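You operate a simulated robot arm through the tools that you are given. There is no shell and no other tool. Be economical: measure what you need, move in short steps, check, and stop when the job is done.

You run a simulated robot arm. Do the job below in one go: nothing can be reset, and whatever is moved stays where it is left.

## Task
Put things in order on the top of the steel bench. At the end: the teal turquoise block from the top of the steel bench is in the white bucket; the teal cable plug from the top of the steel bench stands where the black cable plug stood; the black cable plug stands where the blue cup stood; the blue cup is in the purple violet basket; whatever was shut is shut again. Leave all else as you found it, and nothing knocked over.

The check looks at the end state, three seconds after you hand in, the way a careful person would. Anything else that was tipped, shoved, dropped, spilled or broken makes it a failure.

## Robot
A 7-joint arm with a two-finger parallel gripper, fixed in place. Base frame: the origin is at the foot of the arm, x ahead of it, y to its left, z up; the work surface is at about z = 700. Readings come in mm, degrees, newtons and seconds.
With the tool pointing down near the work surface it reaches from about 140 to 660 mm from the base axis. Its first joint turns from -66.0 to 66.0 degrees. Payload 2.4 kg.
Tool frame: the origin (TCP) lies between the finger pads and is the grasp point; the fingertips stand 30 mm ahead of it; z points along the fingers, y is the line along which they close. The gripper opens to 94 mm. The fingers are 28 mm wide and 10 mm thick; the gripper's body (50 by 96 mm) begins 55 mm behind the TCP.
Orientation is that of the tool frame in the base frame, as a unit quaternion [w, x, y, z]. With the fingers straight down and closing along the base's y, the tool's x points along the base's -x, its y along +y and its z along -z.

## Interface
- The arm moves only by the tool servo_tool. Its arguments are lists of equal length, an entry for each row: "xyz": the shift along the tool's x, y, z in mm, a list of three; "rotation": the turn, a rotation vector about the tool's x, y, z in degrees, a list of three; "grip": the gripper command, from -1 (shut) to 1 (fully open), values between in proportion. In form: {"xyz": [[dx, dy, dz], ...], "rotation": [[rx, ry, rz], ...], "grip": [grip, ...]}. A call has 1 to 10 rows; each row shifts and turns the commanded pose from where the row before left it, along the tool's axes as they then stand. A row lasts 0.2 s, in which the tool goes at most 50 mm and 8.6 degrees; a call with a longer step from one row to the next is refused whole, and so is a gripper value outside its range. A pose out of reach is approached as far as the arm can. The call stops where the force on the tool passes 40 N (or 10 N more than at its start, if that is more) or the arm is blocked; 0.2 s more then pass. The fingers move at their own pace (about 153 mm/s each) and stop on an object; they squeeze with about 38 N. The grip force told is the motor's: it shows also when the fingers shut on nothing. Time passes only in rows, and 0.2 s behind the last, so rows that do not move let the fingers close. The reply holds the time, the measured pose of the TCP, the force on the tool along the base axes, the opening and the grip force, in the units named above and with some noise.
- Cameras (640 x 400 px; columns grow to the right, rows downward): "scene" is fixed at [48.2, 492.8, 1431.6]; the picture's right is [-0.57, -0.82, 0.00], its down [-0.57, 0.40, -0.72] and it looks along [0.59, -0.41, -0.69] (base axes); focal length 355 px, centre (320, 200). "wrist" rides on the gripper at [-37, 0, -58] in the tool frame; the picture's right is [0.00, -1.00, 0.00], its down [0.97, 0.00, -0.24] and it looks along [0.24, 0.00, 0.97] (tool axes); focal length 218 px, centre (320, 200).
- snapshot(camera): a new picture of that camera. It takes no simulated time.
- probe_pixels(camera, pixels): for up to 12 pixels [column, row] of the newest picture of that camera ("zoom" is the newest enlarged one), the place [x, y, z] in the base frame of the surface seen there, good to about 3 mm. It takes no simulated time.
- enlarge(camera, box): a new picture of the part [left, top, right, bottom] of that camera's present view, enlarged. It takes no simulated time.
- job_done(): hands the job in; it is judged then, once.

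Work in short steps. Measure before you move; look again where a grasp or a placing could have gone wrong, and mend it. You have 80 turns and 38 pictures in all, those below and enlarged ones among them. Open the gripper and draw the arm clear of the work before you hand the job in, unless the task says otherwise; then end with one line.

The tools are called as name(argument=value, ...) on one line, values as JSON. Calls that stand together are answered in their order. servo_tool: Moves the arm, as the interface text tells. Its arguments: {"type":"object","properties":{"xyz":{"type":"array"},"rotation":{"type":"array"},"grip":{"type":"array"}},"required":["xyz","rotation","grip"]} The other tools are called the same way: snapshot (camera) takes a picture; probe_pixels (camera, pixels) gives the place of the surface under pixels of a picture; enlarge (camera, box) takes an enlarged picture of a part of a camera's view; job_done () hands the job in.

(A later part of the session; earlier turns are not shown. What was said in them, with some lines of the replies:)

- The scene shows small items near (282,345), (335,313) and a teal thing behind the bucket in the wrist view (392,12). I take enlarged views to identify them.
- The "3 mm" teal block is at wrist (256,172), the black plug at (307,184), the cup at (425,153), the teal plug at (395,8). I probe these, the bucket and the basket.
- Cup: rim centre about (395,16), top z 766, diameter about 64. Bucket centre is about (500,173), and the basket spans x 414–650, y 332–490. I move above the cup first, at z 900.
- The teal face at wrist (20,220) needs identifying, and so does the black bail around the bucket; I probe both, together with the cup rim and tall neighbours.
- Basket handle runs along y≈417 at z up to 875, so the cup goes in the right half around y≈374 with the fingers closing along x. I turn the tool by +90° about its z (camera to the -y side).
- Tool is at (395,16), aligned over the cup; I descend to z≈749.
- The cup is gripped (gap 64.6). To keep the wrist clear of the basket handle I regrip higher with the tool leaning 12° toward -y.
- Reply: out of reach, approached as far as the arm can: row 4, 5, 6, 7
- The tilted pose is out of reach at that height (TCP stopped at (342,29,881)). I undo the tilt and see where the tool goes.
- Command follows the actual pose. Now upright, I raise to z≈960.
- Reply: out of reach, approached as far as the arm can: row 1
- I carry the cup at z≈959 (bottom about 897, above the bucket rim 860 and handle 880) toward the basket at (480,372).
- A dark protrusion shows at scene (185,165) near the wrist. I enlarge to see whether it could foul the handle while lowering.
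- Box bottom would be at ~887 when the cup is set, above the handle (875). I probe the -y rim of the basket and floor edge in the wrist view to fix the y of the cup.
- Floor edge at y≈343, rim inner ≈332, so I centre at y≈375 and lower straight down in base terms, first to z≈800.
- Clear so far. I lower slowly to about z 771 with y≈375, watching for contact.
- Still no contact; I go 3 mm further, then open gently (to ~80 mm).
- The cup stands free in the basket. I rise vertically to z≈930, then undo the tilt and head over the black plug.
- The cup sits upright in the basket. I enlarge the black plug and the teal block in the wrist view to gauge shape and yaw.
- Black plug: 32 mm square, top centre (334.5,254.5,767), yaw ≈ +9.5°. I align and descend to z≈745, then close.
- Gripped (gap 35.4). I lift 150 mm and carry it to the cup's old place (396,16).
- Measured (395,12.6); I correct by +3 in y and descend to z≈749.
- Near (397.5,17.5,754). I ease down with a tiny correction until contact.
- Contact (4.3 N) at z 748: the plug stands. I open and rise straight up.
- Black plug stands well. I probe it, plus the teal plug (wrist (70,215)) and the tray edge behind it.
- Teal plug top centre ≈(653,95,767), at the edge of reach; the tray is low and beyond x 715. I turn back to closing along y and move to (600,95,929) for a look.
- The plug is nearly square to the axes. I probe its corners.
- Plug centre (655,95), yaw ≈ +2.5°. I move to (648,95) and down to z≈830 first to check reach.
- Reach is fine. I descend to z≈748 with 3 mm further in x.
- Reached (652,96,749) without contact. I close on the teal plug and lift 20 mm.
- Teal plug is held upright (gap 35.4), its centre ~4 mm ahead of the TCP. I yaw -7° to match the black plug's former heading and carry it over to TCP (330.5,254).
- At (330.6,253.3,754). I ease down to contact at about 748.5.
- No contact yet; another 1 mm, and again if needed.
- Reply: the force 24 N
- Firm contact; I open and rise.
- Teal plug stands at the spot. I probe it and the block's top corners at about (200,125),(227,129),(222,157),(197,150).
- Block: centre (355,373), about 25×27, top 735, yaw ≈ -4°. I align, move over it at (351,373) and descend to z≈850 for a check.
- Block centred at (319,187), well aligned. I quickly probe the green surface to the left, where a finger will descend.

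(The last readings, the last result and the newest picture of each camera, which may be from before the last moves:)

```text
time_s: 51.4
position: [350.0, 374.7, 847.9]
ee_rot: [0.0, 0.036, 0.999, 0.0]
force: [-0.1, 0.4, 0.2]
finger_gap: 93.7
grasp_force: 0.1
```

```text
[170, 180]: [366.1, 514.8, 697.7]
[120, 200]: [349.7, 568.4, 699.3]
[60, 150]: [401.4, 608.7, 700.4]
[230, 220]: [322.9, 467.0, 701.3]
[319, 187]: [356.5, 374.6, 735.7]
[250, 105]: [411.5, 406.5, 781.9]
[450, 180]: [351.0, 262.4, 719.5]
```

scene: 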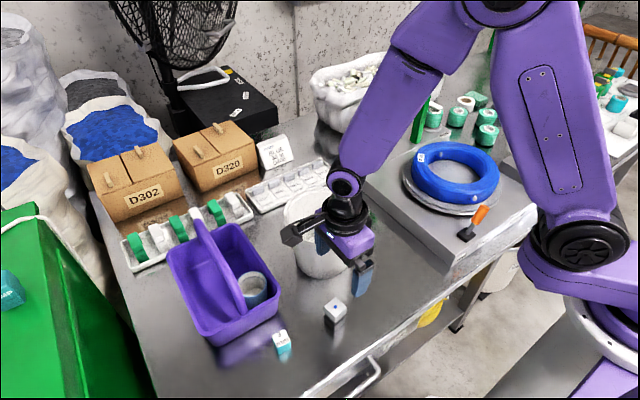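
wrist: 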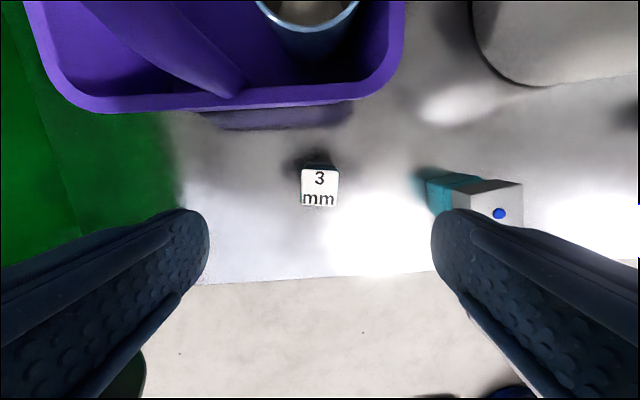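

Clear (a reflection). I descend to z≈741 and close.

servo_tool(xyz=[[0, 0, 40], [0, 0, 40], [0, 0, 26], [0, 0, 0], [0, 0, 0], [0, 0, 0], [0, 0, 0], [0, 0, 0]], rotation=[[0, 0, 0], [0, 0, 0], [0, 0, 0], [0, 0, 0], [0, 0, 0], [0, 0, 0], [0, 0, 0], [0, 0, 0]], grip=[1, 1, 1, 1, 0, -0.4, -0.7, -0.7])

servo_tool(xyz=[[0, 0, -20], [0, 0, -40], [0, 0, -45], [0, 0, -45], [0, 0, -40], [0, 0, -20], [0, 0, 0]], rotation=[[0, 0, 0], [0, 0, 0], [0, 0, 0], [0, 0, 0], [0, 0, 0], [0, 0, 0], [0, 0, 0]], grip=[-0.7, -0.7, -0.7, -0.7, -0.7, -0.7, -0.7])

snapshot(camera="wrist")

```text
time_s: 53.2
position: [349.4, 372.7, 742.2]
ee_rot: [0.001, 0.035, 0.999, -0.001]
force: [0.5, 0.0, -0.4]
finger_gap: 28.5
grasp_force: 38.1
```

```text
time_s: 54.8
position: [349.8, 374.4, 951.6]
ee_rot: [0.001, 0.035, 0.999, 0.001]
force: [-0.4, -1.0, -0.4]
finger_gap: 28.7
grasp_force: 38.0
```

```text
10 pictures are left
```

wrist: 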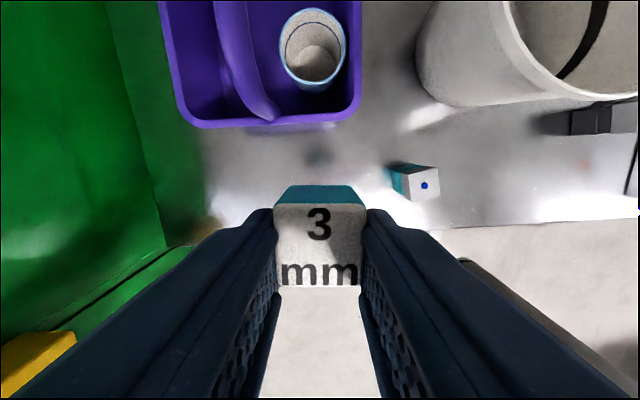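

Block held (gap 28.6). I carry it at z≈951 to the bucket centre (497,173).

servo_tool(xyz=[[-26.3, -31.7, 0], [-26.3, -31.7, 0], [-26.3, -31.7, 0], [-26.3, -31.8, 0], [-26.3, -31.8, 0], [-26.3, -31.8, 0], [0, 0, 0]], rotation=[[0, 0, 0], [0, 0, 0], [0, 0, 0], [0, 0, 0], [0, 0, 0], [0, 0, 0], [0, 0, 0]], grip=[-0.7, -0.7, -0.7, -0.7, -0.7, -0.7, -0.7])

snapshot(camera="scene")

snapshot(camera="wrist")

```text
time_s: 56.4
position: [495.1, 171.7, 955.1]
ee_rot: [0.001, 0.035, 0.999, 0.0]
force: [-0.2, -1.2, -0.7]
finger_gap: 28.5
grasp_force: 38.2
```

```text
9 pictures are left
```

scene: 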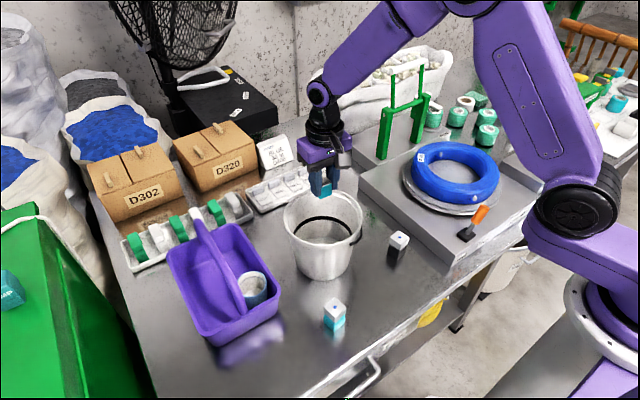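

```text
8 pictures are left
```

wrist: 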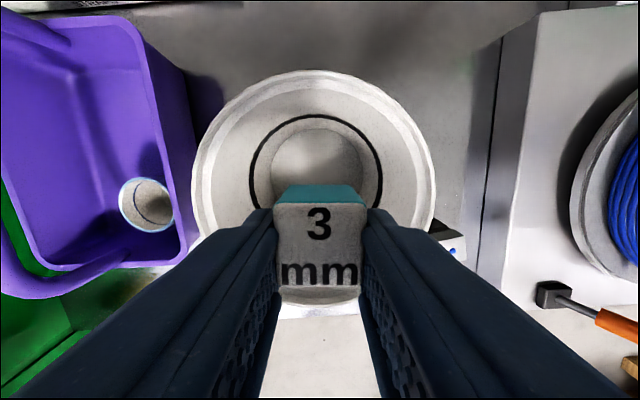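

Centred over the bucket. I lower to about z 800 first.

servo_tool(xyz=[[0, 0, 40], [0, 0, 40], [0, 0, 40], [0, 0, 33], [0, 0, 0]], rotation=[[0, 0, 0], [0, 0, 0], [0, 0, 0], [0, 0, 0], [0, 0, 0]], grip=[-0.7, -0.7, -0.7, -0.7, -0.7])

enlarge(camera="scene", box=[240, 120, 400, 280])

```text
time_s: 57.6
position: [493.6, 174.0, 801.2]
ee_rot: [0.002, 0.035, 0.999, 0.0]
force: [-0.6, -0.3, 0.3]
finger_gap: 28.8
grasp_force: 38.2
```

```text
2.50 times, centred on (320, 200) of scene
```

zoom: 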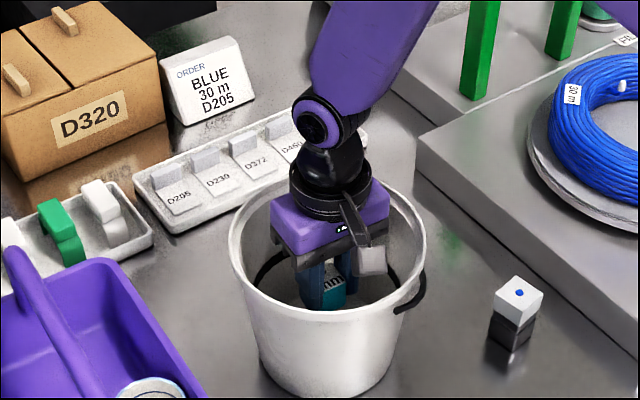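

probe_pixels(camera="zoom", pixels=[[372, 260], [372, 272], [384, 262], [355, 225], [345, 308]])

```text
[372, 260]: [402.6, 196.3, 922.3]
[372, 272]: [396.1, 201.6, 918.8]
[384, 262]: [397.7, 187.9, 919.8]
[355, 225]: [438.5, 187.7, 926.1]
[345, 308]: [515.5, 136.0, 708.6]
```

The accessory box is at ~917, 57 mm above the rim (860). I lower 37 mm more, leaving 20 mm margin, then open partway and rise.

servo_tool(xyz=[[0, 0, 20], [0, 0, 17], [0, 0, 0]], rotation=[[0, 0, 0], [0, 0, 0], [0, 0, 0]], grip=[-0.7, -0.7, -0.7])

servo_tool(xyz=[[0, 0, 0], [0, 0, 0], [0, 0, 0], [0, 0, -30], [0, 0, -40], [0, 0, -45], [0, 0, -45], [0, 0, -20], [0, 0, 0]], rotation=[[0, 0, 0], [0, 0, 0], [0, 0, 0], [0, 0, 0], [0, 0, 0], [0, 0, 0], [0, 0, 0], [0, 0, 0], [0, 0, 0]], grip=[0, 0, 0, 0, 0, 0, 0, 0, 0])

snapshot(camera="wrist")

```text
time_s: 58.5
position: [494.4, 173.5, 765.0]
ee_rot: [-0.001, 0.034, 0.999, -0.001]
force: [-3.7, -1.9, 15.9]
finger_gap: 28.8
grasp_force: 38.0
stopped in row 3: the force on the tool passed its limit (the readings are from after the stop); the commanded pose is now the measured one
```

```text
time_s: 60.5
position: [494.0, 173.2, 946.0]
ee_rot: [0.0, 0.035, 0.999, 0.0]
force: [0.5, 0.5, -0.4]
finger_gap: 47.1
grasp_force: 0.1
```

```text
6 pictures are left
```

wrist: 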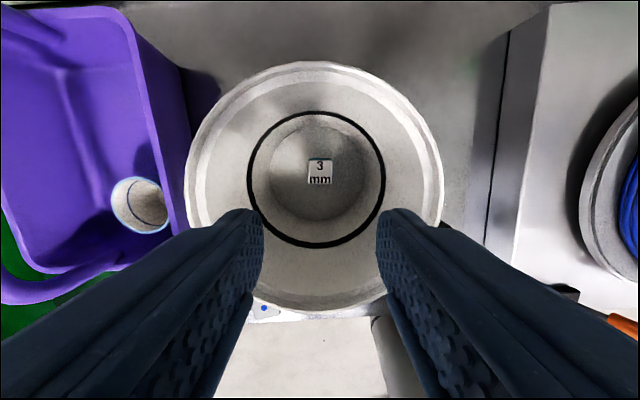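

The block is in the bucket at (319,172). There was brief contact at z 765; I open fully, draw clear up and back, then check that the bucket did not move.

servo_tool(xyz=[[30, 0, -35], [30, 0, -35], [30, 0, -35], [30, 0, -35], [0, 0, 0], [0, 0, 0]], rotation=[[0, 0, 0], [0, 0, 0], [0, 0, 0], [0, 0, 0], [0, 0, 0], [0, 0, 0]], grip=[0.5, 1, 1, 1, 1, 1])

snapshot(camera="wrist")

snapshot(camera="scene")

```text
time_s: 61.9
position: [375.5, 182.2, 1086.0]
ee_rot: [0.001, 0.035, 0.999, 0.0]
force: [0.7, -0.7, -0.3]
finger_gap: 94.0
grasp_force: 0.0
```

```text
5 pictures are left
```

wrist: 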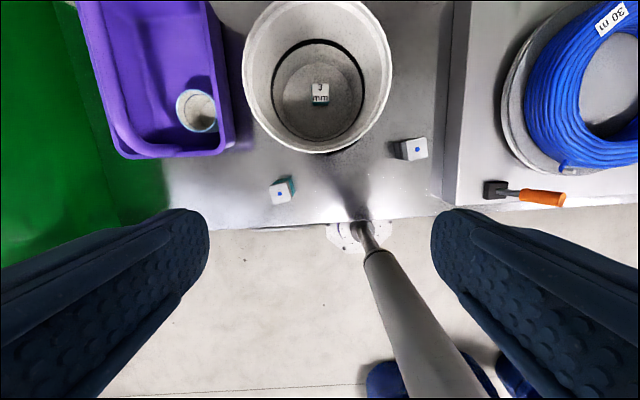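

```text
4 pictures are left
```

scene: 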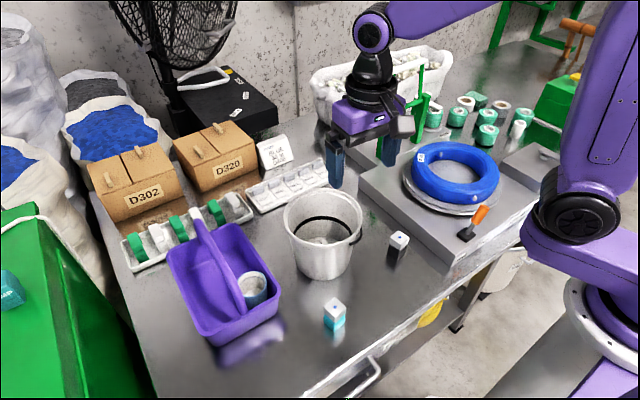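

Bucket, cup and both plugs look right. I re-probe the bucket's reference pixels and the plugs against the starting values.

probe_pixels(camera="scene", pixels=[[300, 192], [300, 275], [358, 237], [335, 303], [399, 236], [325, 238], [284, 215], [362, 215]])

enlarge(camera="scene", box=[240, 180, 440, 370])

```text
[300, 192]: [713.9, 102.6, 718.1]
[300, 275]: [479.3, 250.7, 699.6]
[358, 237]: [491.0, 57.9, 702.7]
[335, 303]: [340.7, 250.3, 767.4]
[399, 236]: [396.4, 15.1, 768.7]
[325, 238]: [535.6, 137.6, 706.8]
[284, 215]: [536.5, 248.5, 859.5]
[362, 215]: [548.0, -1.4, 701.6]
```

```text
2.11 times, centred on (340, 275) of scene
```

zoom: 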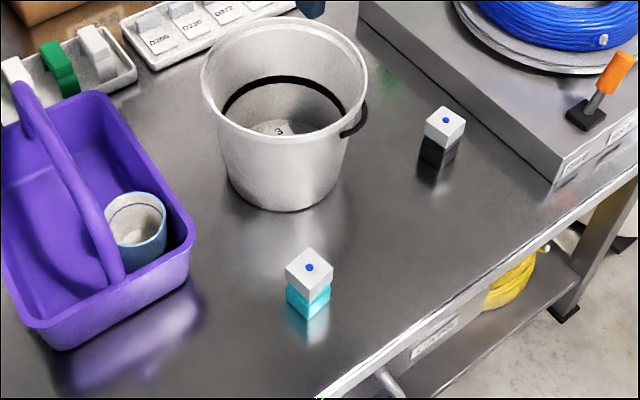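

The bucket appears about 1 px lower than in the first enlarged view; I measure its rim now against the initial centre (≈497,173).

probe_pixels(camera="wrist", pixels=[[245, 75], [248, 75], [389, 75], [386, 75], [318, 4], [318, 150], [318, 152], [340, 147]])

probe_pixels(camera="scene", pixels=[[300, 193], [300, 194], [300, 195], [358, 239], [357, 237], [357, 239], [300, 276], [356, 242]])

```text
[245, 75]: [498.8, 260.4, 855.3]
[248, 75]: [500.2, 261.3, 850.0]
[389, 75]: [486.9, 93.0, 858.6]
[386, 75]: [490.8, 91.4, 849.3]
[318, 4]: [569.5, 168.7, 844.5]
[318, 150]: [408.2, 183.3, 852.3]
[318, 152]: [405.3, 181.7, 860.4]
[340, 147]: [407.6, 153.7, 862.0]
```

```text
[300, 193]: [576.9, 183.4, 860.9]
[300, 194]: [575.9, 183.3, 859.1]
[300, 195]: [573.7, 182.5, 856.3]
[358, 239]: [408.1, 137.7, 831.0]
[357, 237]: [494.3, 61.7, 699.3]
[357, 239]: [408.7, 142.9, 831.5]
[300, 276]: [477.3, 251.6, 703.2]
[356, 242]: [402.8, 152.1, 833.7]
```

The bucket rim reads roughly 3–5 mm from its starting place, still upright. I judge that pushing it back risks more than it gains. The block, cup and plugs are where they should be, and the gripper is open and clear at z 1086, so I hand in.

job_done()

```text
The job is handed in.
```

The block is in the bucket, the cup is in the basket, and both plugs stand at their new places. One flaw: the gripper touched something in the bucket while lowering the block, and the bucket shifted about 3–5 mm; it is still upright, and I left it there.
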